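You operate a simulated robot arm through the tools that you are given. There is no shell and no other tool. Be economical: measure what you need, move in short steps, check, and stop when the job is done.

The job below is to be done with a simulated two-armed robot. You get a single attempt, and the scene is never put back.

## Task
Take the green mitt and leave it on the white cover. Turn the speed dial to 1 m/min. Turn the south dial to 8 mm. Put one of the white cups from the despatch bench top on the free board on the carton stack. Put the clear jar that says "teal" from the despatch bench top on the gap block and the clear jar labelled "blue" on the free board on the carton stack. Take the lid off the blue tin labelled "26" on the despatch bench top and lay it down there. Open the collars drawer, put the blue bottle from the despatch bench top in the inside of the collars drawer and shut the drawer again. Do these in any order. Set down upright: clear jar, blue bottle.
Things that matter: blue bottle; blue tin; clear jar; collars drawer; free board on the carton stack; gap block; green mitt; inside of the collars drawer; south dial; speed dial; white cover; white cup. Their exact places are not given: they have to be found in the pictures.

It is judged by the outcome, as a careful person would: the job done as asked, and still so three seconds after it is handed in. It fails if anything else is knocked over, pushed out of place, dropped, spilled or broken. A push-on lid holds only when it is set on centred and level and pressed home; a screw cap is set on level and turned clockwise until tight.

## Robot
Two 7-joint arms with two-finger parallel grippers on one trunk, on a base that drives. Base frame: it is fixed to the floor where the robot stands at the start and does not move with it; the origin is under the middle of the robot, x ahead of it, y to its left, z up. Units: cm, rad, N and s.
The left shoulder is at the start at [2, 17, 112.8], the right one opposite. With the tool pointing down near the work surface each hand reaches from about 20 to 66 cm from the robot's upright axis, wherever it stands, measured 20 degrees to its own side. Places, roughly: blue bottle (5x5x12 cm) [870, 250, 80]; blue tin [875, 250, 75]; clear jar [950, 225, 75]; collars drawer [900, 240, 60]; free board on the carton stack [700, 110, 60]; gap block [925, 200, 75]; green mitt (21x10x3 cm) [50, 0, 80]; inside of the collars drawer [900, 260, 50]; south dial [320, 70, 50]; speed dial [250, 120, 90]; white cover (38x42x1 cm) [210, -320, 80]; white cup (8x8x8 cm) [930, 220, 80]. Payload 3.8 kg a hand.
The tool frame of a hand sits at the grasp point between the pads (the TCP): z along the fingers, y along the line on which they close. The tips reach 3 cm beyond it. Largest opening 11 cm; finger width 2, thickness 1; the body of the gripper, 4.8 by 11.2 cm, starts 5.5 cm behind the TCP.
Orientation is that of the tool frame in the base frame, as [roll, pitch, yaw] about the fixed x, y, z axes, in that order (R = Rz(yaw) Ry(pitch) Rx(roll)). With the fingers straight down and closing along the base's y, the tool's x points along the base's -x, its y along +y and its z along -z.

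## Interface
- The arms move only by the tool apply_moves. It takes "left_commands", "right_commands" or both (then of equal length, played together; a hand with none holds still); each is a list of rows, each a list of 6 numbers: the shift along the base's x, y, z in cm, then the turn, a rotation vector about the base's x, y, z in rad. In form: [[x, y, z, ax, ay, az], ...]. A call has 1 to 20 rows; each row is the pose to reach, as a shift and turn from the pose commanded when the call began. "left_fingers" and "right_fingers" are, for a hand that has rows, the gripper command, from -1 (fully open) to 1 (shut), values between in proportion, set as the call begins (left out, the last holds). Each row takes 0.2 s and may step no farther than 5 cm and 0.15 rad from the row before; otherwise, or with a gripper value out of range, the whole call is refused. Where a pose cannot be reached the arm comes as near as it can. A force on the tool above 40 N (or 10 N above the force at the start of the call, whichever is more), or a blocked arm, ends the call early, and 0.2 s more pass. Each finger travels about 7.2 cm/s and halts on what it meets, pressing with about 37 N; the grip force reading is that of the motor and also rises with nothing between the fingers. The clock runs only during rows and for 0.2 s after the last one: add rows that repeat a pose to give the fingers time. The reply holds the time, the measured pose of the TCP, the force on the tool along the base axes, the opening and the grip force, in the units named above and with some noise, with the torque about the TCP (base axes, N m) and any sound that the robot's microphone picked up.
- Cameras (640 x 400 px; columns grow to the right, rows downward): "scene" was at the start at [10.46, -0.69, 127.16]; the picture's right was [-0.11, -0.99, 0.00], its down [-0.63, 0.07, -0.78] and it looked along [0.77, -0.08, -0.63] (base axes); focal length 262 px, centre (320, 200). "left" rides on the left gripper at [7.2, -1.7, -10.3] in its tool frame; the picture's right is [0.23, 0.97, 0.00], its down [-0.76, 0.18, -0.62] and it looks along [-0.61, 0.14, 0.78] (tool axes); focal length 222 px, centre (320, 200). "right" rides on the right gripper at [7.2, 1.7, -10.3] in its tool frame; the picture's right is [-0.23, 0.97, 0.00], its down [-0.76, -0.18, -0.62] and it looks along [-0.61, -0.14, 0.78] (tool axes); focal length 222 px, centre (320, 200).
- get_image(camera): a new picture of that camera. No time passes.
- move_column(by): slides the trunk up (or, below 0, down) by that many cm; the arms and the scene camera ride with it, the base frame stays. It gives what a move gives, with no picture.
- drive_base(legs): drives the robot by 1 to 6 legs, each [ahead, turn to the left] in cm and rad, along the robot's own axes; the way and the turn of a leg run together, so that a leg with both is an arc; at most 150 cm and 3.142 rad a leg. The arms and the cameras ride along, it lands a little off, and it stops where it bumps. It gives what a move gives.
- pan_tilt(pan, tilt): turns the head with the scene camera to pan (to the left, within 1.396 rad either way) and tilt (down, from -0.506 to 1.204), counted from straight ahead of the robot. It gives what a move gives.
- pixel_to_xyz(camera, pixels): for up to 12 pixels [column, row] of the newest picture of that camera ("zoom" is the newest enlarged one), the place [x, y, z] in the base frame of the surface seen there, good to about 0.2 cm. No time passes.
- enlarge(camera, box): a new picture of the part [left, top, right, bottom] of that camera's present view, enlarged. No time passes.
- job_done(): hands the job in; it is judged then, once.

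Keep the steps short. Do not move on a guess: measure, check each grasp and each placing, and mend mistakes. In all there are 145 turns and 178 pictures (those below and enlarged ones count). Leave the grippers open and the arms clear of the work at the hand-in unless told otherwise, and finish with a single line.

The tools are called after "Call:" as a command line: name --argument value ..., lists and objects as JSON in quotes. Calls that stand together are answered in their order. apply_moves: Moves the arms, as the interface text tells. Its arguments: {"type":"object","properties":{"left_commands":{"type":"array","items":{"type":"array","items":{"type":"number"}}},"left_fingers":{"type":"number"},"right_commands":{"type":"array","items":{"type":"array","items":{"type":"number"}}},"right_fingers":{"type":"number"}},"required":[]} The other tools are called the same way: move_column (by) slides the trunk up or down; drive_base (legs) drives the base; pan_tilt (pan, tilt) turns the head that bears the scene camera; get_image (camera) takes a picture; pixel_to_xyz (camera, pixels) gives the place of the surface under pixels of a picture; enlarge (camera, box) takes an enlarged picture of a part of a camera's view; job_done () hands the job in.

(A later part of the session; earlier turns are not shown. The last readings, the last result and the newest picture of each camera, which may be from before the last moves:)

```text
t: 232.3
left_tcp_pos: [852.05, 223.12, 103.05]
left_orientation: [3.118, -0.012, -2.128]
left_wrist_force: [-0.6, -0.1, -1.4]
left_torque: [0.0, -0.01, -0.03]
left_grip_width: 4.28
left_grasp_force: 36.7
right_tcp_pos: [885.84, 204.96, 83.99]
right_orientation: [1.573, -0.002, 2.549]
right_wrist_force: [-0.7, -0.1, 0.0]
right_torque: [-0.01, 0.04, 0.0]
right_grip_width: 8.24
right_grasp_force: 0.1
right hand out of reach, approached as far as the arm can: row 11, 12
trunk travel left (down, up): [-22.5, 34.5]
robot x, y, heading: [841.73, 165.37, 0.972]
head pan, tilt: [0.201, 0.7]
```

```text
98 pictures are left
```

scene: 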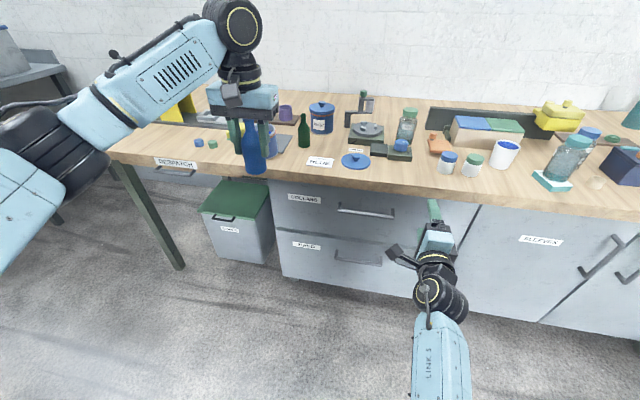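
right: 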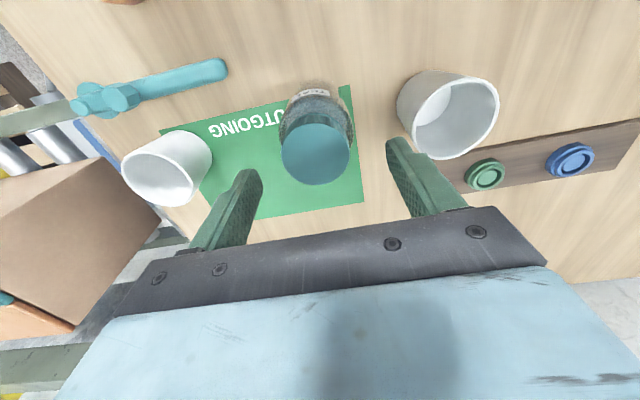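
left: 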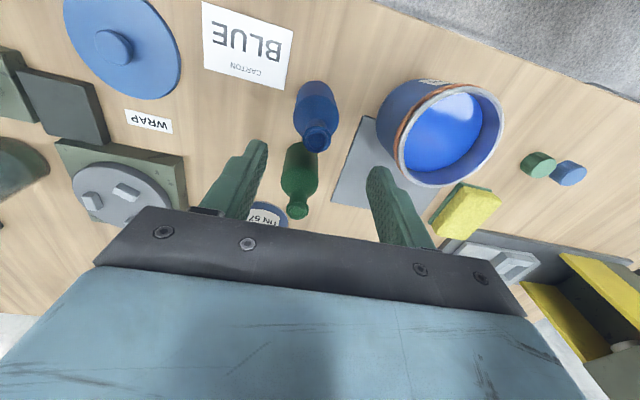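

The hand points forward. I lower it to handle height and shift left.

Call:
apply_moves --right_commands '[[-1.9, 1.2, -4, 0, 0, 0], [-3.7, 2.5, -8, 0, 0, 0], [-5.6, 3.7, -12, 0, 0, 0], [-7.5, 5, -16.4, 0, 0, 0], [-7.5, 5, -16.4, 0, 0, 0]]' --right_fingers -0.3

Call:
enlarge --camera "scene" --box '[280, 170, 460, 282]'

Call:
pixel_to_xyz --camera "scene" --pixels '[[343, 210], [366, 214], [389, 218], [366, 208], [366, 225], [345, 205]]'

```text
t: 233.5
left_tcp_pos: [852.19, 223.03, 103.04]
left_orientation: [3.116, -0.012, -2.128]
left_wrist_force: [0.2, -0.5, -0.9]
left_torque: [-0.02, -0.01, 0.0]
left_grip_width: 4.24
left_grasp_force: 36.9
right_tcp_pos: [878.56, 209.82, 67.78]
right_orientation: [1.573, 0.0, 2.549]
right_wrist_force: [-0.1, 0.3, -0.1]
right_torque: [-0.03, -0.01, -0.01]
right_grip_width: 7.14
right_grasp_force: 0.0
trunk travel left (down, up): [-22.5, 34.5]
robot x, y, heading: [841.96, 165.34, 0.976]
head pan, tilt: [0.201, 0.7]
```

```text
3.56 times, centred on (370, 226) of scene
```

zoom: 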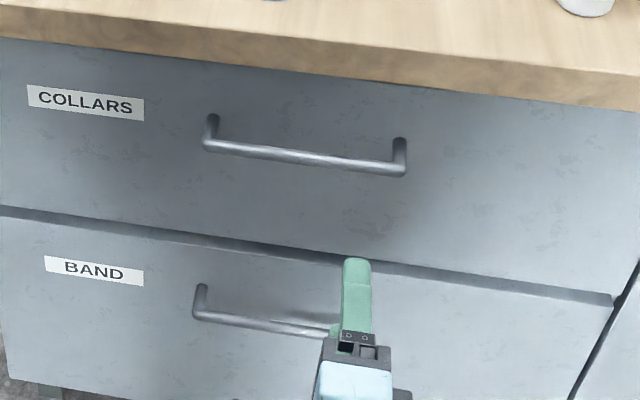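

```text
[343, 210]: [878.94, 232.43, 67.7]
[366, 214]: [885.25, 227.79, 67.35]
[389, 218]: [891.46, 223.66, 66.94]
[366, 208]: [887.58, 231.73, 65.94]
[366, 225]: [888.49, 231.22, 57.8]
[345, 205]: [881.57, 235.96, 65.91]
```

I advance 18.5 cm so that the fingers straddle the bar.

Call:
apply_moves --right_commands '[[2, 4, -0.3, 0, 0, 0], [4.2, 8, -0.3, 0, 0, 0], [6.2, 12, -0.3, 0, 0, 0], [7.8, 14.7, -0.3, 0, 0, 0], [8.7, 16.4, -0.3, 0, 0, 0], [8.7, 16.4, -0.3, 0, 0, 0]]'

Call:
apply_moves --right_commands '[[0, 0, 0, 0, 0, 0], [0, 0, 0, 0, 0, 0], [0, 0, 0, 0, 0, 0], [0, 0, 0, 0, 0, 0]]' --right_fingers 1

Call:
enlarge --camera "scene" --box '[280, 170, 460, 282]'

```text
t: 234.9
left_tcp_pos: [852.04, 223.0, 103.06]
left_orientation: [3.116, -0.012, -2.13]
left_wrist_force: [1.1, 0.3, -1.9]
left_torque: [-0.01, -0.03, 0.02]
left_grip_width: 4.24
left_grasp_force: 37.2
right_tcp_pos: [886.53, 215.66, 73.02]
right_orientation: [1.572, 0.001, 2.551]
right_wrist_force: [-0.4, 0.7, 0.6]
right_torque: [0.0, 0.01, -0.01]
right_grip_width: 7.14
right_grasp_force: 0.0
right hand out of reach, approached as far as the arm can: row 1, 2, 3, 4, 5, 6
trunk travel left (down, up): [-22.5, 34.5]
robot x, y, heading: [842.1, 165.54, 0.973]
head pan, tilt: [0.201, 0.7]
```

```text
t: 235.9
left_tcp_pos: [852.12, 223.0, 102.97]
left_orientation: [3.116, -0.013, -2.128]
left_wrist_force: [-0.5, -0.5, -1.0]
left_torque: [0.01, 0.0, -0.01]
left_grip_width: 4.27
left_grasp_force: 36.6
right_tcp_pos: [886.5, 215.73, 73.09]
right_orientation: [1.572, 0.0, 2.553]
right_wrist_force: [0.4, -0.6, -0.5]
right_torque: [0.01, -0.01, 0.02]
right_grip_width: 0.01
right_grasp_force: 36.5
trunk travel left (down, up): [-22.5, 34.5]
robot x, y, heading: [842.1, 165.58, 0.973]
head pan, tilt: [0.201, 0.7]
```

```text
3.56 times, centred on (370, 226) of scene
```

zoom: 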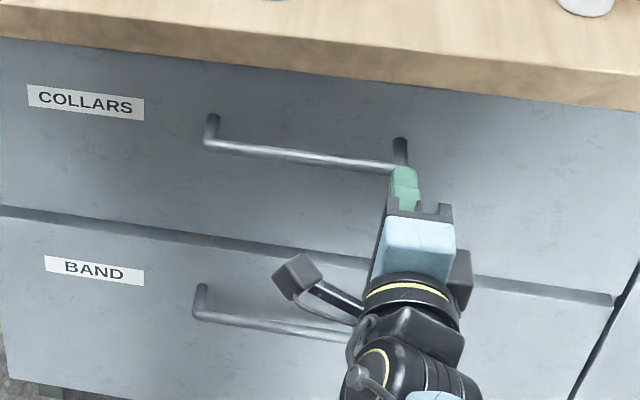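

Too far for the arm; I return it to the reachable pose, open the fingers and use the base to advance.

Call:
apply_moves --right_commands '[[-2, -1.5, -1.4, 0, 0, 0], [-4, -3, -2.8, 0, 0, 0], [-6, -4.5, -4.2, 0, 0, 0], [-8.2, -6.4, -5.7, 0, 0, 0], [-8.2, -6.4, -5.7, 0, 0, 0]]' --right_fingers -0.3

Call:
drive_base --legs '[[15, 0]]'

Call:
enlarge --camera "scene" --box '[280, 200, 460, 312]'

```text
t: 237.1
left_tcp_pos: [852.05, 223.09, 103.03]
left_orientation: [3.116, -0.013, -2.13]
left_wrist_force: [0.1, 0.4, -1.2]
left_torque: [0.0, -0.01, 0.01]
left_grip_width: 4.24
left_grasp_force: 36.7
right_tcp_pos: [877.84, 209.13, 67.26]
right_orientation: [1.57, 0.0, 2.554]
right_wrist_force: [-0.7, 0.3, -0.1]
right_torque: [0.04, 0.01, 0.02]
right_grip_width: 7.14
right_grasp_force: 0.1
trunk travel left (down, up): [-22.5, 34.5]
robot x, y, heading: [842.16, 166.11, 0.972]
head pan, tilt: [0.201, 0.7]
```

```text
t: 238.5
left_tcp_pos: [860.57, 235.27, 102.95]
left_orientation: [3.115, -0.013, -2.129]
left_wrist_force: [-0.3, 0.5, -1.8]
left_torque: [-0.01, 0.0, 0.02]
left_grip_width: 4.24
left_grasp_force: 36.7
right_tcp_pos: [886.42, 221.73, 67.26]
right_orientation: [1.575, -0.001, 2.553]
right_wrist_force: [-0.3, 0.5, 0.4]
right_torque: [0.02, -0.03, 0.03]
right_grip_width: 7.15
right_grasp_force: 0.2
trunk travel left (down, up): [-22.5, 34.5]
robot x, y, heading: [850.61, 178.01, 0.971]
head pan, tilt: [0.201, 0.7]
```

```text
3.56 times, centred on (370, 256) of scene
```

zoom: 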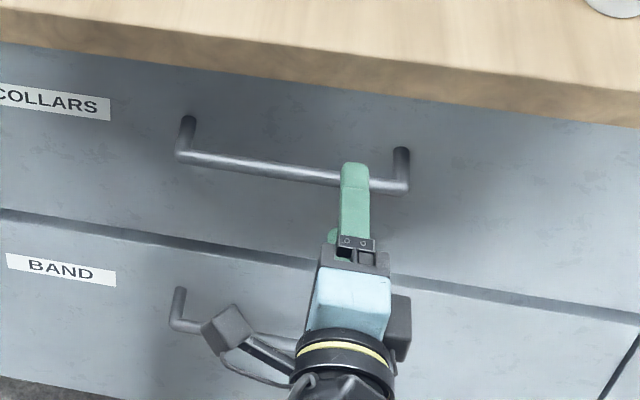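

Call:
drive_base --legs '[[4.3, 0]]'

Call:
apply_moves --right_commands '[[0, 0, 0, 0, 0, 0], [0, 0, 0, 0, 0, 0], [0, 0, 0, 0, 0, 0], [0, 0, 0, 0, 0, 0]]' --right_fingers 1

```text
t: 239.4
left_tcp_pos: [863.04, 238.87, 103.06]
left_orientation: [3.115, -0.012, -2.129]
left_wrist_force: [-0.2, 0.1, -1.1]
left_torque: [-0.03, 0.02, 0.02]
left_grip_width: 4.27
left_grasp_force: 37.1
right_tcp_pos: [888.93, 225.05, 67.17]
right_orientation: [1.573, -0.002, 2.552]
right_wrist_force: [-0.9, 0.8, -0.4]
right_torque: [-0.02, 0.01, 0.01]
right_grip_width: 7.13
right_grasp_force: 0.1
trunk travel left (down, up): [-22.5, 34.5]
robot x, y, heading: [852.79, 181.44, 0.971]
head pan, tilt: [0.201, 0.7]
```

```text
t: 240.4
left_tcp_pos: [862.84, 238.9, 102.98]
left_orientation: [3.115, -0.011, -2.13]
left_wrist_force: [-0.4, -0.9, -2.2]
left_torque: [-0.02, -0.04, -0.03]
left_grip_width: 4.25
left_grasp_force: 37.1
right_tcp_pos: [888.61, 225.12, 67.02]
right_orientation: [1.579, 0.001, 2.552]
right_wrist_force: [-2.6, -1.1, -11.5]
right_torque: [-0.1, 0.05, 0.19]
right_grip_width: 1.38
right_grasp_force: 45.3
trunk travel left (down, up): [-22.5, 34.5]
robot x, y, heading: [853.12, 181.3, 0.975]
head pan, tilt: [0.201, 0.7]
```

Bar gripped (1.4 cm). I pull the drawer 20 cm along the bench normal.

Call:
apply_moves --right_commands '[[-1.1, -1.7, 0, 0, 0, 0], [-2.2, -3.3, 0, 0, 0, 0], [-3.4, -5, 0, 0, 0, 0], [-4.5, -6.6, 0, 0, 0, 0], [-5.6, -8.3, 0, 0, 0, 0], [-6.7, -9.9, 0, 0, 0, 0], [-7.8, -11.6, 0, 0, 0, 0], [-9, -13.3, 0, 0, 0, 0], [-10.1, -14.9, 0, 0, 0, 0], [-11.2, -16.6, 0, 0, 0, 0]]'

Call:
get_image --camera "scene"

```text
t: 242.6
left_tcp_pos: [862.85, 238.94, 103.02]
left_orientation: [3.115, -0.013, -2.129]
left_wrist_force: [-0.9, -1.0, -2.1]
left_torque: [-0.02, 0.0, 0.01]
left_grip_width: 4.26
left_grasp_force: 36.3
right_tcp_pos: [877.4, 208.4, 67.12]
right_orientation: [1.578, 0.002, 2.553]
right_wrist_force: [-5.0, -0.1, -22.0]
right_torque: [-0.14, 0.17, -0.94]
right_grip_width: 1.35
right_grasp_force: 45.1
trunk travel left (down, up): [-22.5, 34.5]
robot x, y, heading: [852.84, 181.3, 0.976]
head pan, tilt: [0.201, 0.7]
```

```text
94 pictures are left
```

scene: 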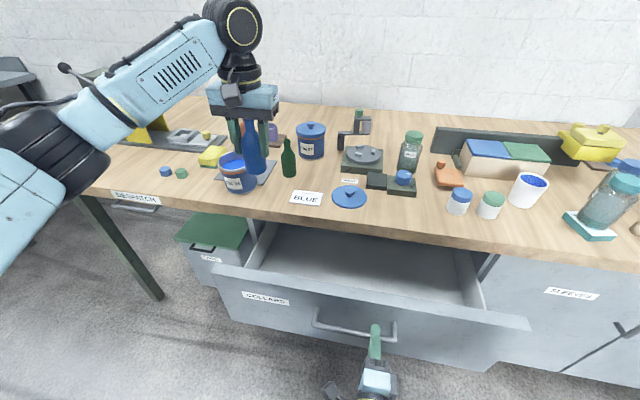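

The drawer is open and empty. I measure its floor and rim.

Call:
pixel_to_xyz --camera "scene" --pixels '[[320, 270], [300, 290], [350, 260], [400, 290], [280, 250], [245, 272], [350, 290], [350, 302], [470, 290], [360, 238]]'

```text
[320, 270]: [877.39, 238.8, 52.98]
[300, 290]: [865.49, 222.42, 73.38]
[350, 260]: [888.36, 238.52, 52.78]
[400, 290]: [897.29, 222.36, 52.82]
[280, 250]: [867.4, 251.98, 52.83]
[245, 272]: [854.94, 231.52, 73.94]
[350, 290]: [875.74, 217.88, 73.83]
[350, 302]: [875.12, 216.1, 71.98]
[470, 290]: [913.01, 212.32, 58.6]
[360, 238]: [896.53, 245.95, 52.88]
```

I pull 8 cm more so the left gripper has room.

Call:
apply_moves --right_commands '[[-1.1, -1.7, 0, 0, 0, 0], [-2.2, -3.3, 0, 0, 0, 0], [-3.4, -5, 0, 0, 0, 0], [-4.5, -6.6, 0, 0, 0, 0], [-4.5, -6.6, 0, 0, 0, 0]]' --left_commands '[[2, -2.5, 0, 0, 0, 0], [4, -5, 0, 0, 0, 0], [6, -7.5, 0, 0, 0, 0], [8.2, -10.2, 0, 0, 0, 0], [8.2, -10.2, 0, 0, 0, 0]]'

Call:
get_image --camera "scene"

Call:
get_image --camera "left"

```text
t: 243.8
left_tcp_pos: [871.01, 228.58, 103.06]
left_orientation: [3.117, -0.011, -2.129]
left_wrist_force: [0.3, -1.5, -2.3]
left_torque: [-0.03, 0.03, -0.01]
left_grip_width: 4.24
left_grasp_force: 36.5
right_tcp_pos: [873.01, 201.79, 66.99]
right_orientation: [1.579, 0.003, 2.552]
right_wrist_force: [-6.7, 1.1, -27.4]
right_torque: [-0.17, 0.19, -0.1]
right_grip_width: 1.37
right_grasp_force: 44.8
trunk travel left (down, up): [-22.5, 34.5]
robot x, y, heading: [853.37, 181.49, 0.973]
head pan, tilt: [0.201, 0.7]
```

```text
93 pictures are left
```

scene: 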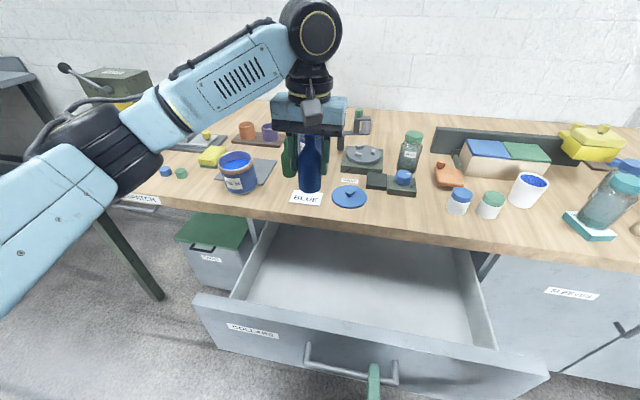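

```text
92 pictures are left
```

left: 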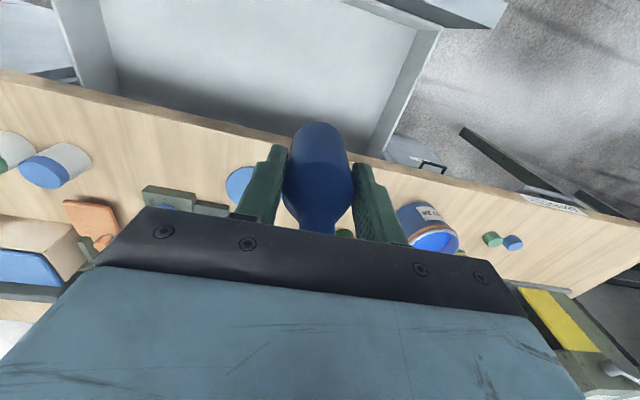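

I lower the bottle into the drawer.

Call:
apply_moves --left_commands '[[0.4, 0.6, -4.5, 0, 0, 0], [0.8, 1.2, -9, 0, 0, 0], [0.8, 1.2, -13.5, 0, 0, 0], [0.8, 1.2, -18, 0, 0, 0], [0.8, 1.2, -22.5, 0, 0, 0], [0.8, 1.2, -27, 0, 0, 0], [0.8, 1.2, -31, 0, 0, 0], [0.8, 1.2, -31, 0, 0, 0]]'

Call:
get_image --camera "scene"

```text
t: 245.6
left_tcp_pos: [871.92, 229.73, 71.95]
left_orientation: [3.115, -0.013, -2.128]
left_wrist_force: [0.5, 0.1, -1.1]
left_torque: [-0.02, 0.03, 0.0]
left_grip_width: 4.23
left_grasp_force: 37.6
right_tcp_pos: [872.94, 201.95, 66.91]
right_orientation: [1.58, 0.001, 2.555]
right_wrist_force: [-4.1, 2.0, -27.8]
right_torque: [-0.2, 0.2, 0.21]
right_grip_width: 1.38
right_grasp_force: 44.9
trunk travel left (down, up): [-22.5, 34.5]
robot x, y, heading: [852.52, 181.61, 0.976]
head pan, tilt: [0.201, 0.7]
```

```text
91 pictures are left
```

scene: 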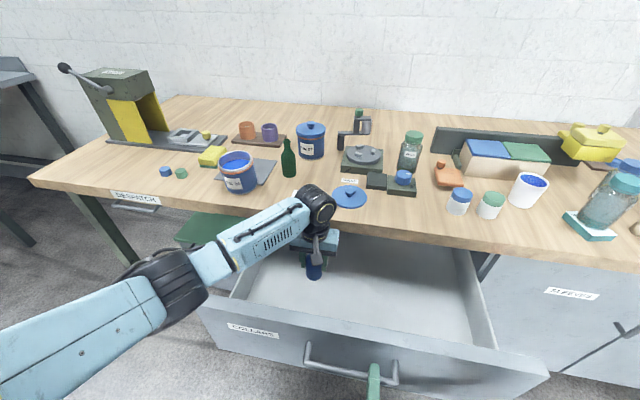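

Call:
apply_moves --left_commands '[[0, 0, -3, 0, 0, 0], [0, 0, -6, 0, 0, 0], [0, 0, -8.5, 0, 0, 0], [0, 0, -10.5, 0, 0, 0], [0, 0, -11.4, 0, 0, 0], [0, 0, -11.9, 0, 0, 0], [0, 0, -12.1, 0, 0, 0]]'

Call:
get_image --camera "scene"

```text
t: 247.2
left_tcp_pos: [871.81, 229.8, 60.0]
left_orientation: [3.117, -0.012, -2.13]
left_wrist_force: [-2.4, -1.5, 7.6]
left_torque: [-0.18, 0.01, -0.07]
left_grip_width: 4.25
left_grasp_force: 37.2
right_tcp_pos: [873.11, 201.8, 67.07]
right_orientation: [1.58, 0.002, 2.554]
right_wrist_force: [-2.9, 6.7, -30.6]
right_torque: [-0.19, 0.19, -0.14]
right_grip_width: 1.35
right_grasp_force: 45.4
trunk travel left (down, up): [-22.5, 34.5]
robot x, y, heading: [852.6, 181.57, 0.973]
head pan, tilt: [0.201, 0.7]
```

```text
90 pictures are left
```

scene: 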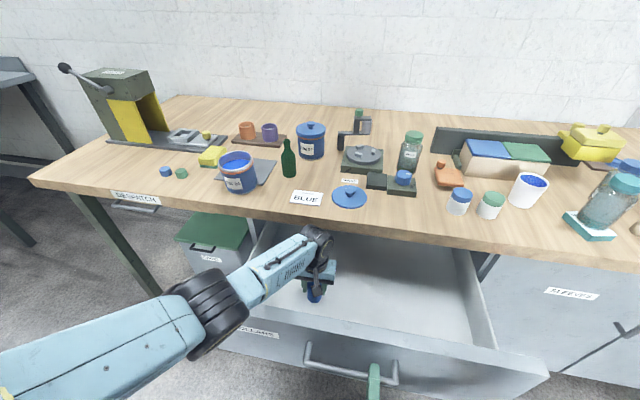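

Bottle stands on the drawer floor. I release and rise straight up.

Call:
apply_moves --left_commands '[[0, 0, 0, 0, 0, 0], [0, 0, 0, 0, 0, 0], [0, 0, 1, 0, 0, 0], [0, 0, 4, 0, 0, 0], [0, 0, 8, 0, 0, 0], [0, 0, 12.5, 0, 0, 0], [0, 0, 17, 0, 0, 0], [0, 0, 21.5, 0, 0, 0], [0, 0, 26, 0, 0, 0], [0, 0, 30.5, 0, 0, 0], [0, 0, 35, 0, 0, 0], [-2, 0, 39.5, 0, 0, 0], [-6, 0, 42, 0, 0, 0]]' --left_fingers -0.35

Call:
get_image --camera "scene"

```text
t: 250.0
left_tcp_pos: [865.85, 229.95, 101.98]
left_orientation: [3.115, -0.014, -2.129]
left_wrist_force: [-0.4, -0.5, 0.2]
left_torque: [0.01, -0.01, 0.01]
left_grip_width: 7.45
left_grasp_force: 0.1
right_tcp_pos: [873.17, 201.87, 66.96]
right_orientation: [1.579, 0.001, 2.553]
right_wrist_force: [-7.0, 2.5, -28.1]
right_torque: [-0.18, 0.06, -0.44]
right_grip_width: 1.36
right_grasp_force: 45.5
trunk travel left (down, up): [-22.5, 34.5]
robot x, y, heading: [852.78, 181.44, 0.976]
head pan, tilt: [0.201, 0.7]
```

```text
89 pictures are left
```

scene: 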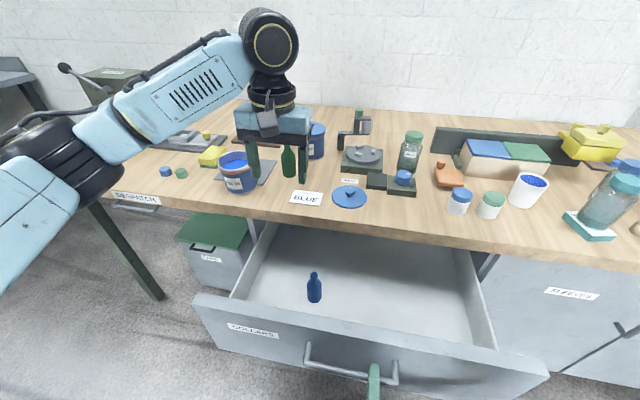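

Upright. I push the drawer shut gently along the same line.

Call:
apply_moves --right_commands '[[0.3, 0.4, 0, 0, 0, 0], [0.8, 1.2, 0, 0, 0, 0], [1.5, 2.3, 0, 0, 0, 0], [2.3, 3.5, 0, 0, 0, 0], [3.2, 4.8, 0, 0, 0, 0], [4.1, 6.1, 0, 0, 0, 0], [5, 7.5, 0, 0, 0, 0], [5.9, 8.8, 0, 0, 0, 0], [6.8, 10.2, 0, 0, 0, 0], [7.7, 11.5, 0, 0, 0, 0], [8.6, 12.9, 0, 0, 0, 0], [9.5, 14.2, 0, 0, 0, 0], [10.4, 15.6, 0, 0, 0, 0], [11.3, 16.9, 0, 0, 0, 0], [12.2, 18.3, 0, 0, 0, 0], [13.1, 19.6, 0, 0, 0, 0], [14, 20.9, 0, 0, 0, 0], [14.8, 22.1, 0, 0, 0, 0], [15.4, 23, 0, 0, 0, 0], [15.7, 23.5, 0, 0, 0, 0]]'

Call:
enlarge --camera "scene" --box '[200, 180, 520, 380]'

```text
t: 254.2
left_tcp_pos: [865.79, 229.69, 102.03]
left_orientation: [3.116, -0.01, -2.129]
left_wrist_force: [0.7, -0.1, 0.7]
left_torque: [-0.01, 0.01, 0.02]
left_grip_width: 7.41
left_grasp_force: 0.1
right_tcp_pos: [888.81, 225.08, 67.09]
right_orientation: [1.575, -0.001, 2.549]
right_wrist_force: [2.9, -24.3, -11.5]
right_torque: [-0.14, 0.11, -0.49]
right_grip_width: 1.37
right_grasp_force: 44.7
trunk travel left (down, up): [-22.5, 34.5]
robot x, y, heading: [852.99, 181.48, 0.973]
head pan, tilt: [0.201, 0.7]
```

```text
2.00 times, centred on (360, 280) of scene
```

zoom: 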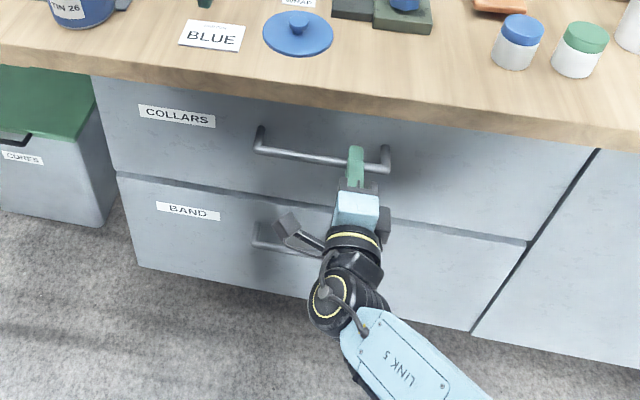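

Drawer is shut. I open the fingers, back the hand off, and turn it back to pointing down.

Call:
apply_moves --right_commands '[[0, 0, 0, 0, 0, 0], [0, 0, 0, 0, 0, 0], [-2.5, -3.7, 0, 0, 0, 0], [-5, -7.4, 0, 0, 0, 0], [-7, -10.3, 0, 0, 0, 0], [-6.2, -11.3, 2.5, -0.112, -0.0216, 0.0806], [-5.4, -12.3, 5, -0.224, -0.0432, 0.1612], [-4.6, -13.2, 7.6, -0.336, -0.0648, 0.2418], [-3.9, -14.2, 10.1, -0.4475, -0.0864, 0.3224], [-3.1, -15.2, 12.7, -0.559, -0.108, 0.403], [-2.3, -16.2, 15.2, -0.671, -0.1296, 0.4836], [-1.5, -17.1, 17.7, -0.783, -0.1512, 0.5642], [-0.7, -18.1, 20.3, -0.895, -0.1728, 0.6448], [0.1, -19.1, 22.8, -1.007, -0.1944, 0.7254], [0.9, -20.1, 25.3, -1.119, -0.216, 0.806], [1.7, -21.1, 27.9, -1.231, -0.2376, 0.8866], [2.4, -22, 30.4, -1.342, -0.2592, 0.9672], [3.2, -23, 32.9, -1.454, -0.2808, 1.0478], [4, -24, 35.5, -1.566, -0.3024, 1.1284], [4.8, -25, 38, -1.678, -0.324, 1.209]]' --right_fingers -0.5

Call:
get_image --camera "scene"

```text
t: 258.4
left_tcp_pos: [865.81, 229.92, 101.95]
left_orientation: [3.114, -0.011, -2.13]
left_wrist_force: [-0.2, 0.4, -0.1]
left_torque: [0.0, -0.01, 0.02]
left_grip_width: 7.43
left_grasp_force: 0.0
right_tcp_pos: [893.41, 200.32, 105.32]
right_orientation: [-3.137, -0.007, -2.166]
right_wrist_force: [-0.1, 0.3, -0.3]
right_torque: [0.0, -0.01, 0.0]
right_grip_width: 8.27
right_grasp_force: 0.0
right hand out of reach, approached as far as the arm can: row 7, 8, 10, 11, 12
trunk travel left (down, up): [-22.5, 34.5]
robot x, y, heading: [852.95, 180.94, 0.974]
head pan, tilt: [0.201, 0.7]
```

```text
87 pictures are left
```

scene: 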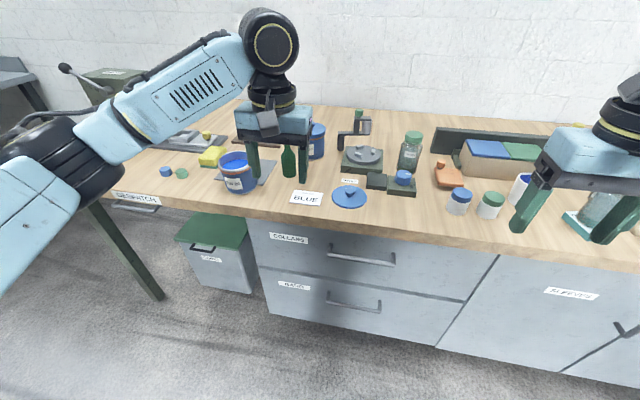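

Both hands are down and free; the drawer is closed. I drive back to the right part of the bench for the blue jar and a white cup.

Call:
drive_base --legs '[[0, -1.408], [86, 0], [0, 1.415], [15, 0]]'

Call:
pan_tilt --pan 0.0 --tilt 0.75

Call:
get_image --camera "scene"

```text
t: 270.9
left_tcp_pos: [951.76, 205.57, 101.91]
left_orientation: [3.115, -0.012, -2.123]
left_wrist_force: [0.1, 0.1, -0.7]
left_torque: [-0.03, 0.03, 0.01]
left_grip_width: 7.43
left_grasp_force: 0.1
right_tcp_pos: [979.53, 176.22, 105.15]
right_orientation: [-3.139, -0.005, -2.162]
right_wrist_force: [-0.8, 0.1, 0.7]
right_torque: [-0.06, 0.01, 0.01]
right_grip_width: 8.27
right_grasp_force: 0.1
trunk travel left (down, up): [-22.5, 34.5]
robot x, y, heading: [939.32, 157.09, 0.979]
head pan, tilt: [0.201, 0.7]
```

```text
t: 271.6
left_tcp_pos: [951.59, 205.57, 101.98]
left_orientation: [3.114, -0.012, -2.125]
left_wrist_force: [-0.4, 0.0, 0.7]
left_torque: [0.0, 0.02, 0.01]
left_grip_width: 7.42
left_grasp_force: 0.0
right_tcp_pos: [979.51, 176.15, 105.14]
right_orientation: [-3.139, -0.004, -2.164]
right_wrist_force: [0.2, 0.3, -0.4]
right_torque: [0.01, 0.01, 0.01]
right_grip_width: 8.23
right_grasp_force: 0.1
trunk travel left (down, up): [-22.5, 34.5]
robot x, y, heading: [938.97, 157.12, 0.978]
head pan, tilt: [0.0, 0.75]
```

```text
86 pictures are left
```

scene: 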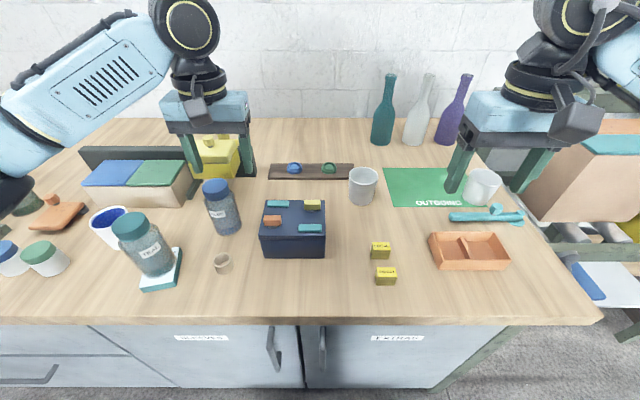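

Call:
pixel_to_xyz --camera "scene" --pixels '[[215, 187], [206, 188], [225, 185], [215, 181], [222, 210], [226, 230], [351, 175], [376, 176], [364, 182], [364, 168], [364, 200], [380, 160]]'

Call:
enlarge --camera "scene" --box '[320, 140, 440, 215]'

```text
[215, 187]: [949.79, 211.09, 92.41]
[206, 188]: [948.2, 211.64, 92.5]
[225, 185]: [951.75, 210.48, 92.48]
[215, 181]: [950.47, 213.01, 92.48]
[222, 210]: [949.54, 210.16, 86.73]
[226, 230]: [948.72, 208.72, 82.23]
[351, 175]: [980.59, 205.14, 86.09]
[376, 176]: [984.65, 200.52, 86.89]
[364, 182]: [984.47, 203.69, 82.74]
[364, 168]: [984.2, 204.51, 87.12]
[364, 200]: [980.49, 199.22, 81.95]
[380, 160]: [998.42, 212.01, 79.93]
```

```text
5.33 times, centred on (380, 178) of scene
```

zoom: 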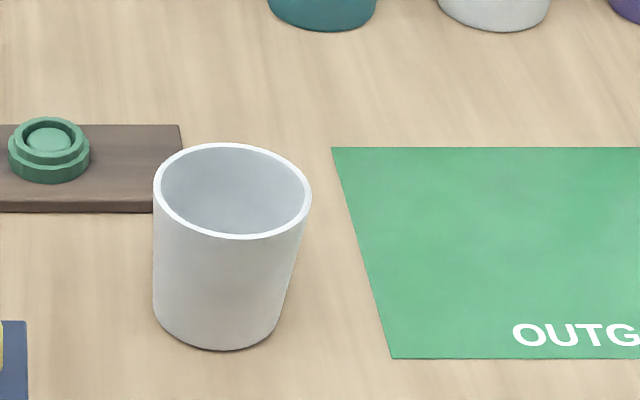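

Call:
pixel_to_xyz --camera "zoom" --pixels '[[157, 190], [308, 200], [240, 236], [225, 146], [195, 340], [265, 335], [226, 348], [15, 160]]'

```text
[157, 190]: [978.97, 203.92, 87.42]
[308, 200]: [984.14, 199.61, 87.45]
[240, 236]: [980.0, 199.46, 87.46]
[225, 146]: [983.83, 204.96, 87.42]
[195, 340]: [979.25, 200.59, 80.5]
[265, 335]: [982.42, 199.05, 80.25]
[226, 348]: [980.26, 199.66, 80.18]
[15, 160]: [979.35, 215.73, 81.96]
```

Call:
pixel_to_xyz --camera "scene" --pixels '[[180, 205], [186, 190], [196, 180], [192, 200], [262, 215], [265, 250]]'

Call:
apply_moves --left_commands '[[-0.5, 1.5, 0, 0, 0, 0], [-1, 3, 0, 0, 0, 0], [-1.7, 5.6, -2, 0, 0, 0], [-1.7, 5.6, -4, 0, 0, 0], [-1.7, 5.6, -5, 0, 0, 0], [-1.7, 5.6, -5, 0, 0, 0], [-1.7, 5.6, -5, 0, 0, 0]]' --right_commands '[[0.5, 4.5, 0, 0, 0, 0], [1, 9, 0, 0, 0, 0], [1.5, 13.5, 0, 0, 0, 0], [2, 18, 0, 0, 0, 0], [2.3, 22, -2, 0, 0, 0], [2.3, 25.8, -5, 0, 0, 0], [2.3, 25.8, -9, 0, 0, 0]]' --left_fingers -0.5 --right_fingers -0.56

Call:
get_image --camera "left"

Call:
get_image --camera "right"

```text
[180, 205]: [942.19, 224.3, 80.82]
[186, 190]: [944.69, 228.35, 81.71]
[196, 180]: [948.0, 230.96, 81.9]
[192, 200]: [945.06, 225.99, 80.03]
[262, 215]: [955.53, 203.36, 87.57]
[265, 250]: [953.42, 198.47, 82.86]
```

```text
t: 273.2
left_tcp_pos: [950.2, 211.22, 97.05]
left_orientation: [3.115, -0.011, -2.126]
left_wrist_force: [0.6, 0.5, -0.1]
left_torque: [0.03, -0.01, 0.01]
left_grip_width: 8.25
left_grasp_force: 0.1
right_tcp_pos: [981.93, 202.02, 96.22]
right_orientation: [-3.141, -0.004, -2.161]
right_wrist_force: [-0.4, 0.2, 0.0]
right_torque: [0.01, 0.0, -0.02]
right_grip_width: 8.57
right_grasp_force: 0.0
trunk travel left (down, up): [-22.5, 34.5]
robot x, y, heading: [938.83, 157.35, 0.979]
head pan, tilt: [0.0, 0.75]
```

```text
84 pictures are left
```

left: 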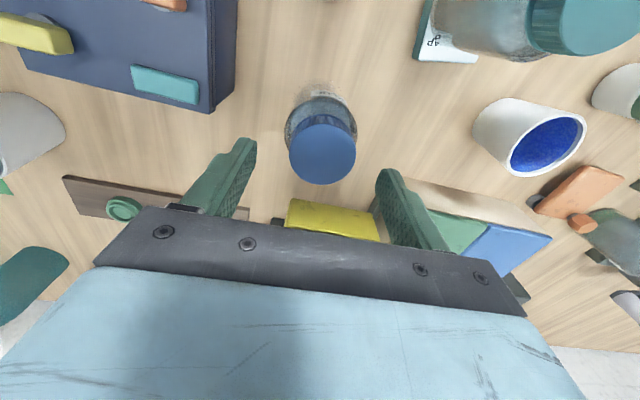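

```text
83 pictures are left
```

right: 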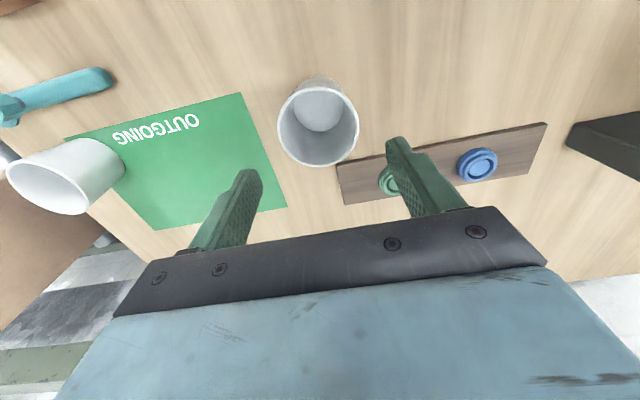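

Both are aligned. I descend with both hands and close.

Call:
apply_moves --left_commands '[[0, 0, -3, 0, 0, 0], [0, 0, -6, 0, 0, 0], [0, 0, -8.6, 0, 0, 0], [0, 0, -8.6, 0, 0, 0]]' --right_commands '[[-0.2, -0.3, -4, 0, 0, 0], [-0.2, -0.3, -8, 0, 0, 0], [-0.2, -0.3, -11.2, 0, 0, 0], [-0.2, -0.3, -11.2, 0, 0, 0]]'

Call:
apply_moves --left_commands '[[0, 0, 0, 0, 0, 0], [0, 0, 0, 0, 0, 0], [0, 0, 0, 0, 0, 0], [0, 0, 1, 0, 0, 0], [0, 0, 4, 0, 0, 0]]' --right_commands '[[0, 0, 0, 0, 0, 0], [0, 0, 0, 0, 0, 0], [0, 0, 0, 0, 0, 0], [0, 0, 1, 0, 0, 0], [0, 0, 4, 0, 0, 0]]' --left_fingers 1 --right_fingers 1

Call:
get_image --camera "scene"

```text
t: 274.2
left_tcp_pos: [949.96, 211.28, 88.46]
left_orientation: [3.115, -0.011, -2.124]
left_wrist_force: [-0.7, 0.3, 0.4]
left_torque: [-0.01, -0.02, -0.03]
left_grip_width: 8.27
left_grasp_force: 0.0
right_tcp_pos: [981.72, 201.78, 84.98]
right_orientation: [-3.139, -0.002, -2.162]
right_wrist_force: [-0.1, -0.1, 0.1]
right_torque: [0.03, 0.01, -0.01]
right_grip_width: 8.57
right_grasp_force: 0.2
trunk travel left (down, up): [-22.5, 34.5]
robot x, y, heading: [938.69, 156.92, 0.975]
head pan, tilt: [0.0, 0.75]
```

```text
t: 275.4
left_tcp_pos: [950.08, 211.16, 92.58]
left_orientation: [3.115, -0.012, -2.127]
left_wrist_force: [0.6, -1.0, -3.3]
left_torque: [-0.03, -0.01, 0.0]
left_grip_width: 6.34
left_grasp_force: 36.9
right_tcp_pos: [981.61, 201.76, 88.98]
right_orientation: [-3.14, -0.004, -2.162]
right_wrist_force: [-0.4, 0.5, -0.4]
right_torque: [-0.02, -0.05, 0.04]
right_grip_width: 7.4
right_grasp_force: 37.2
trunk travel left (down, up): [-22.5, 34.5]
robot x, y, heading: [938.9, 157.23, 0.977]
head pan, tilt: [0.0, 0.75]
```

```text
82 pictures are left
```

scene: 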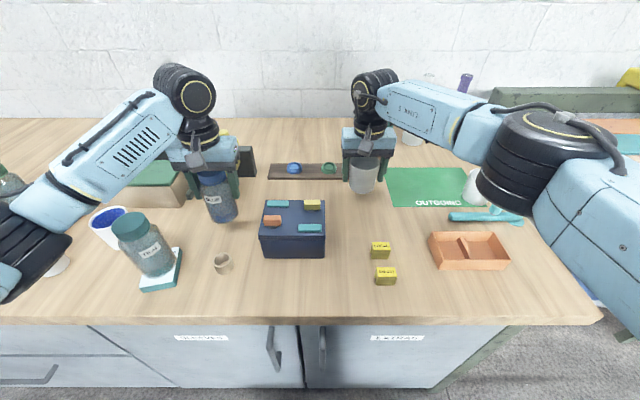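

Both held. I raise both high and draw the hands in a little.

Call:
apply_moves --left_commands '[[0, 0, 4.5, 0, 0, 0], [0, 0, 9, 0, 0, 0], [0, 0, 13, 0, 0, 0], [-1.5, -2.2, 16, 0, 0, 0], [-3, -4.4, 18, 0, 0, 0], [-4.5, -6.6, 18, 0, 0, 0]]' --right_commands '[[0, 0, 4.5, 0, 0, 0], [0, 0, 9, 0, 0, 0], [0, 0, 13, 0, 0, 0], [-2.2, -3.3, 16, 0, 0, 0], [-4.5, -6.6, 18, 0, 0, 0], [-6.7, -10, 18, 0, 0, 0]]'

Call:
drive_base --legs '[[-40, 0], [0, 1.57]]'

Call:
pan_tilt --pan 0.5 --tilt 0.35

Call:
get_image --camera "scene"

```text
t: 276.8
left_tcp_pos: [945.51, 204.58, 110.35]
left_orientation: [3.114, -0.012, -2.124]
left_wrist_force: [-0.2, 0.3, -3.2]
left_torque: [-0.03, -0.02, 0.0]
left_grip_width: 6.34
left_grasp_force: 37.3
right_tcp_pos: [975.04, 191.51, 107.06]
right_orientation: [-3.138, -0.002, -2.165]
right_wrist_force: [-0.4, 0.9, -0.6]
right_torque: [0.04, -0.01, 0.03]
right_grip_width: 7.42
right_grasp_force: 37.1
trunk travel left (down, up): [-22.5, 34.5]
robot x, y, heading: [939.13, 157.2, 0.979]
head pan, tilt: [0.0, 0.75]
```

```text
t: 283.1
left_tcp_pos: [869.06, 130.99, 110.31]
left_orientation: [3.115, -0.012, -0.561]
left_wrist_force: [0.5, -0.2, -3.4]
left_torque: [0.01, 0.0, 0.01]
left_grip_width: 6.32
left_grasp_force: 36.9
right_tcp_pos: [882.63, 160.34, 106.92]
right_orientation: [-3.139, -0.006, -0.598]
right_wrist_force: [-0.3, -0.2, 0.7]
right_torque: [-0.01, 0.0, -0.01]
right_grip_width: 7.39
right_grasp_force: 36.8
trunk travel left (down, up): [-22.5, 34.5]
robot x, y, heading: [916.69, 124.1, 2.542]
head pan, tilt: [0.0, 0.75]
```

```text
t: 284.0
left_tcp_pos: [869.27, 131.18, 110.28]
left_orientation: [3.117, -0.011, -0.56]
left_wrist_force: [-0.2, 0.2, -2.6]
left_torque: [0.04, -0.01, 0.01]
left_grip_width: 6.33
left_grasp_force: 37.5
right_tcp_pos: [882.45, 160.41, 107.0]
right_orientation: [-3.138, -0.005, -0.599]
right_wrist_force: [-0.5, 0.3, 0.6]
right_torque: [0.0, -0.03, -0.01]
right_grip_width: 7.39
right_grasp_force: 37.0
trunk travel left (down, up): [-22.5, 34.5]
robot x, y, heading: [917.06, 124.21, 2.54]
head pan, tilt: [0.499, 0.351]
```

```text
81 pictures are left
```

scene: 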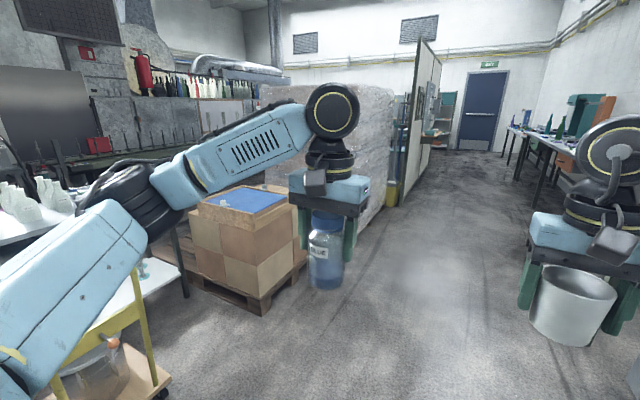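

Call:
enlarge --camera "scene" --box '[150, 160, 330, 272]'

Call:
pixel_to_xyz --camera "scene" --pixels '[[240, 198], [262, 200], [225, 203], [260, 222], [290, 215], [205, 212], [265, 300], [240, 183], [190, 240]]'

```text
3.56 times, centred on (240, 216) of scene
```

zoom: 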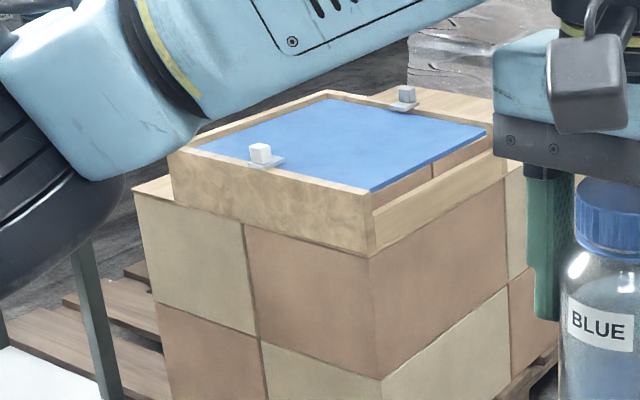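

```text
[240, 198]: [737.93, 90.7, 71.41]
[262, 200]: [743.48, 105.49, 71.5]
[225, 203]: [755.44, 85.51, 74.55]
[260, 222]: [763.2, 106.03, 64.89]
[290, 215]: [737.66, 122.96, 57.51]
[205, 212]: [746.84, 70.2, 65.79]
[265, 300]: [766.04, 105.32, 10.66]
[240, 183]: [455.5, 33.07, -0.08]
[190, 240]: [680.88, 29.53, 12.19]
```

The carton stack is at x 680–765. I drive around to its north side.

Call:
drive_base --legs '[[0, 0.18], [150, 0], [15, 0], [0, 1.36]]'

Call:
pan_tilt --pan 0.0 --tilt 0.6

Call:
get_image --camera "scene"

```text
t: 296.5
left_tcp_pos: [757.31, 144.78, 110.5]
left_orientation: [3.116, -0.014, 0.97]
left_wrist_force: [0.2, -0.3, -4.0]
left_torque: [0.01, -0.01, 0.01]
left_grip_width: 6.32
left_grasp_force: 36.5
right_tcp_pos: [728.35, 159.04, 107.01]
right_orientation: [-3.14, -0.005, 0.93]
right_wrist_force: [0.5, -0.9, -0.5]
right_torque: [0.0, -0.02, -0.05]
right_grip_width: 7.39
right_grasp_force: 36.9
trunk travel left (down, up): [-22.5, 34.5]
robot x, y, heading: [766.16, 191.65, -2.21]
head pan, tilt: [0.499, 0.351]
```

```text
t: 297.4
left_tcp_pos: [757.24, 144.75, 110.22]
left_orientation: [3.115, -0.012, 0.971]
left_wrist_force: [-0.2, -0.8, -3.7]
left_torque: [0.02, -0.01, 0.0]
left_grip_width: 6.33
left_grasp_force: 37.0
right_tcp_pos: [728.47, 159.15, 106.97]
right_orientation: [-3.139, -0.006, 0.932]
right_wrist_force: [-0.3, 0.7, -0.3]
right_torque: [0.03, 0.02, 0.0]
right_grip_width: 7.39
right_grasp_force: 36.6
trunk travel left (down, up): [-22.5, 34.5]
robot x, y, heading: [766.27, 192.27, -2.21]
head pan, tilt: [0.0, 0.6]
```

```text
79 pictures are left
```

scene: 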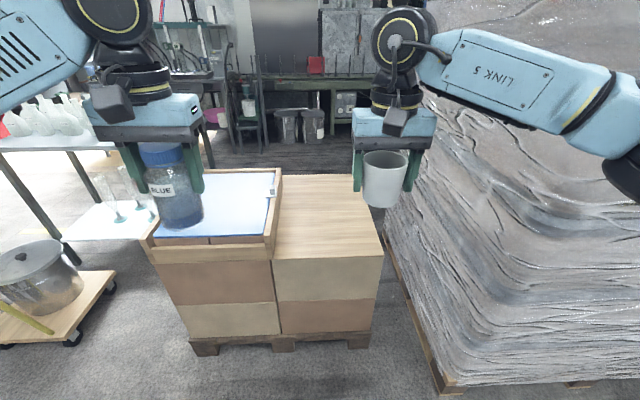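

The free board is the bare wooden surface at right (px 275–380, 175–258). I measure it.

Call:
pixel_to_xyz --camera "scene" --pixels '[[276, 256], [380, 255], [287, 178], [352, 176], [325, 220], [278, 235], [275, 200], [400, 230], [440, 180], [440, 250]]'

```text
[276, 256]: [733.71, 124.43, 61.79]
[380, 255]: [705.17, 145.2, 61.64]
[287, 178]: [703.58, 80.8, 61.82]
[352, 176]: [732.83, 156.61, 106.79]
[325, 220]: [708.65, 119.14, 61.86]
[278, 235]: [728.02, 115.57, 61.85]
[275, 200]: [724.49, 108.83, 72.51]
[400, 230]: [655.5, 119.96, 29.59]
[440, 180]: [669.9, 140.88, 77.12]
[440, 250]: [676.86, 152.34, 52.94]
```

I drive 33 cm closer, then lower the cup onto the board at about (705.5,127.7).

Call:
drive_base --legs '[[33, 0]]'

Call:
get_image --camera "scene"

```text
t: 299.6
left_tcp_pos: [737.64, 118.43, 110.3]
left_orientation: [3.116, -0.013, 0.969]
left_wrist_force: [-0.1, 0.9, -3.0]
left_torque: [0.01, -0.02, 0.02]
left_grip_width: 6.34
left_grasp_force: 37.0
right_tcp_pos: [708.91, 132.8, 106.96]
right_orientation: [-3.138, -0.006, 0.931]
right_wrist_force: [-1.1, -0.2, -0.4]
right_torque: [0.03, -0.02, 0.0]
right_grip_width: 7.36
right_grasp_force: 37.0
trunk travel left (down, up): [-22.5, 34.5]
robot x, y, heading: [746.41, 165.64, -2.211]
head pan, tilt: [0.0, 0.6]
```

```text
78 pictures are left
```

scene: 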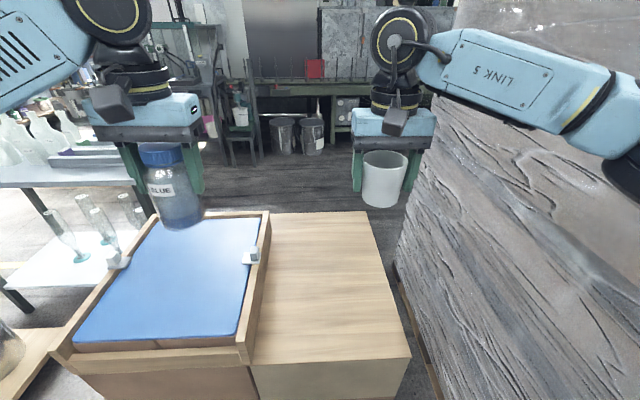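

Call:
apply_moves --right_commands '[[-1.7, -2.5, -3, 0, 0, 0], [-3.4, -5.1, -6, 0, 0, 0], [-3.4, -5.1, -10.8, 0, 0, 0], [-3.4, -5.1, -15.6, 0, 0, 0], [-3.4, -5.1, -20.4, 0, 0, 0], [-3.4, -5.1, -25.2, 0, 0, 0], [-3.4, -5.1, -30, 0, 0, 0], [-3.4, -5.1, -34.5, 0, 0, 0], [-3.4, -5.1, -37.5, 0, 0, 0], [-3.4, -5.1, -39, 0, 0, 0], [-3.4, -5.1, -39, 0, 0, 0]]'

Call:
get_image --camera "scene"

```text
t: 302.0
left_tcp_pos: [737.64, 118.38, 110.33]
left_orientation: [3.115, -0.012, 0.968]
left_wrist_force: [-0.6, 0.0, -3.5]
left_torque: [0.0, 0.0, 0.02]
left_grip_width: 6.32
left_grasp_force: 37.6
right_tcp_pos: [705.42, 127.8, 67.91]
right_orientation: [-3.14, -0.007, 0.932]
right_wrist_force: [-0.9, -0.3, 0.6]
right_torque: [-0.03, 0.02, -0.02]
right_grip_width: 7.41
right_grasp_force: 37.2
trunk travel left (down, up): [-22.5, 34.5]
robot x, y, heading: [746.31, 165.82, -2.216]
head pan, tilt: [0.0, 0.6]
```

```text
77 pictures are left
```

scene: 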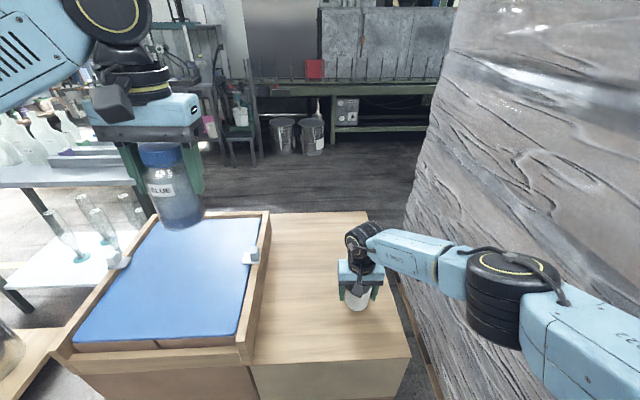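

Call:
apply_moves --right_commands '[[0, 0, -0.5, 0, 0, 0], [0, 0, -0.9, 0, 0, 0], [0, 0, -1.2, 0, 0, 0], [0, 0, -1.2, 0, 0, 0]]'

Call:
apply_moves --right_commands '[[0, 0, 0, 0, 0, 0], [0, 0, 0, 0, 0, 0], [0, 0, 0, 0, 0, 0], [0, 0, 3, 0, 0, 0], [0, 0, 7, 0, 0, 0], [0, 0, 11.5, 0, 0, 0], [0, 0, 16, 0, 0, 0], [0, 0, 20.5, 0, 0, 0], [0, 0, 25, 0, 0, 0], [-1, 3, 29, 0, 0, 0], [-2, 7, 32, 0, 0, 0], [-3, 11, 34, 0, 0, 0]]' --right_fingers -0.7

Call:
get_image --camera "scene"

```text
t: 303.0
left_tcp_pos: [737.65, 118.52, 110.38]
left_orientation: [3.116, -0.011, 0.969]
left_wrist_force: [-0.3, -0.1, -3.2]
left_torque: [-0.02, 0.01, 0.04]
left_grip_width: 6.35
left_grasp_force: 37.4
right_tcp_pos: [705.37, 127.8, 66.97]
right_orientation: [-3.139, -0.004, 0.931]
right_wrist_force: [-0.5, 1.1, 5.1]
right_torque: [-0.05, -0.11, 0.03]
right_grip_width: 7.43
right_grasp_force: 37.3
trunk travel left (down, up): [-22.5, 34.5]
robot x, y, heading: [746.55, 165.6, -2.208]
head pan, tilt: [0.0, 0.6]
```

```text
refused: row 10 steps farther than a row can; nothing moved
```

```text
76 pictures are left
```

scene: 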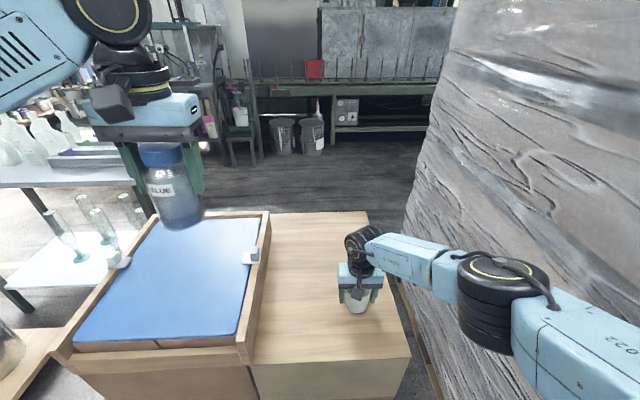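

Cup is seated (5 N). I release and raise the right hand, then bring the jar over its spot.

Call:
apply_moves --right_commands '[[0, 0, 0, 0, 0, 0], [0, 0, 0, 0, 0, 0], [0, 0, 0, 0, 0, 0], [0, 0, 3, 0, 0, 0], [0, 0, 7, 0, 0, 0], [0, 0, 11.5, 0, 0, 0], [0, 0, 16, 0, 0, 0], [0, 0, 20.5, 0, 0, 0], [0, 0, 25, 0, 0, 0], [-0.5, 2.5, 28, 0, 0, 0], [-1, 5, 31, 0, 0, 0], [-1.5, 7.5, 34, 0, 0, 0], [-2, 10, 36, 0, 0, 0], [-2, 10, 36, 0, 0, 0], [-2, 10, 36, 0, 0, 0], [-2, 10, 36, 0, 0, 0], [-2, 10, 36, 0, 0, 0], [-2, 10, 36, 0, 0, 0]]' --left_commands '[[0, 0, 0, 0, 0, 0], [0, 0, 0, 0, 0, 0], [0, 0, 0, 0, 0, 0], [0, 0, 0, 0, 0, 0], [0, 0, 0, 0, 0, 0], [0, 0, 0, 0, 0, 0], [0, 0, 0, 0, 0, 0], [0, 0, 0, 0, 0, 0], [0, 0, 0, 0, 0, 0], [0, 0, 0, 0, 0, 0], [0, 0, 0, 0, 0, 0], [0, 0, 0, 0, 0, 0], [-4, 0, 0, 0, 0, 0], [-8, 0, 0, 0, 0, 0], [-12, 0.5, 0, 0, 0, 0], [-16, 0.5, 0, 0, 0, 0], [-20.5, 1, 0, 0, 0, 0], [-20.5, 1, -4.5, 0, 0, 0]]' --right_fingers -0.7

Call:
get_image --camera "scene"

```text
t: 306.8
left_tcp_pos: [717.11, 119.54, 105.71]
left_orientation: [3.116, -0.012, 0.971]
left_wrist_force: [0.3, -0.2, -3.8]
left_torque: [0.05, 0.0, 0.0]
left_grip_width: 6.35
left_grasp_force: 37.1
right_tcp_pos: [703.49, 137.56, 102.75]
right_orientation: [-3.137, -0.005, 0.931]
right_wrist_force: [-0.1, -0.5, 0.9]
right_torque: [0.03, -0.01, 0.02]
right_grip_width: 9.34
right_grasp_force: 0.1
trunk travel left (down, up): [-22.5, 34.5]
robot x, y, heading: [746.59, 165.58, -2.214]
head pan, tilt: [0.0, 0.6]
```

```text
75 pictures are left
```

scene: 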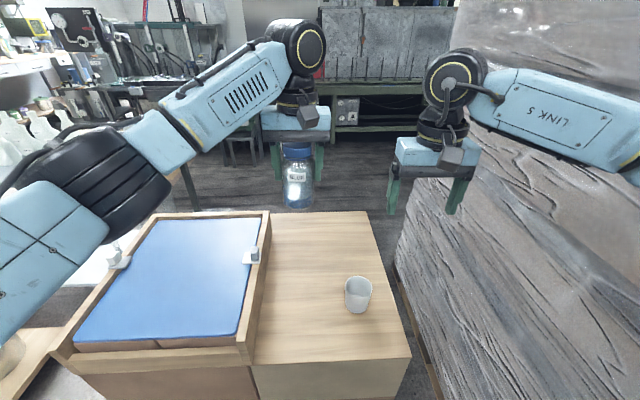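

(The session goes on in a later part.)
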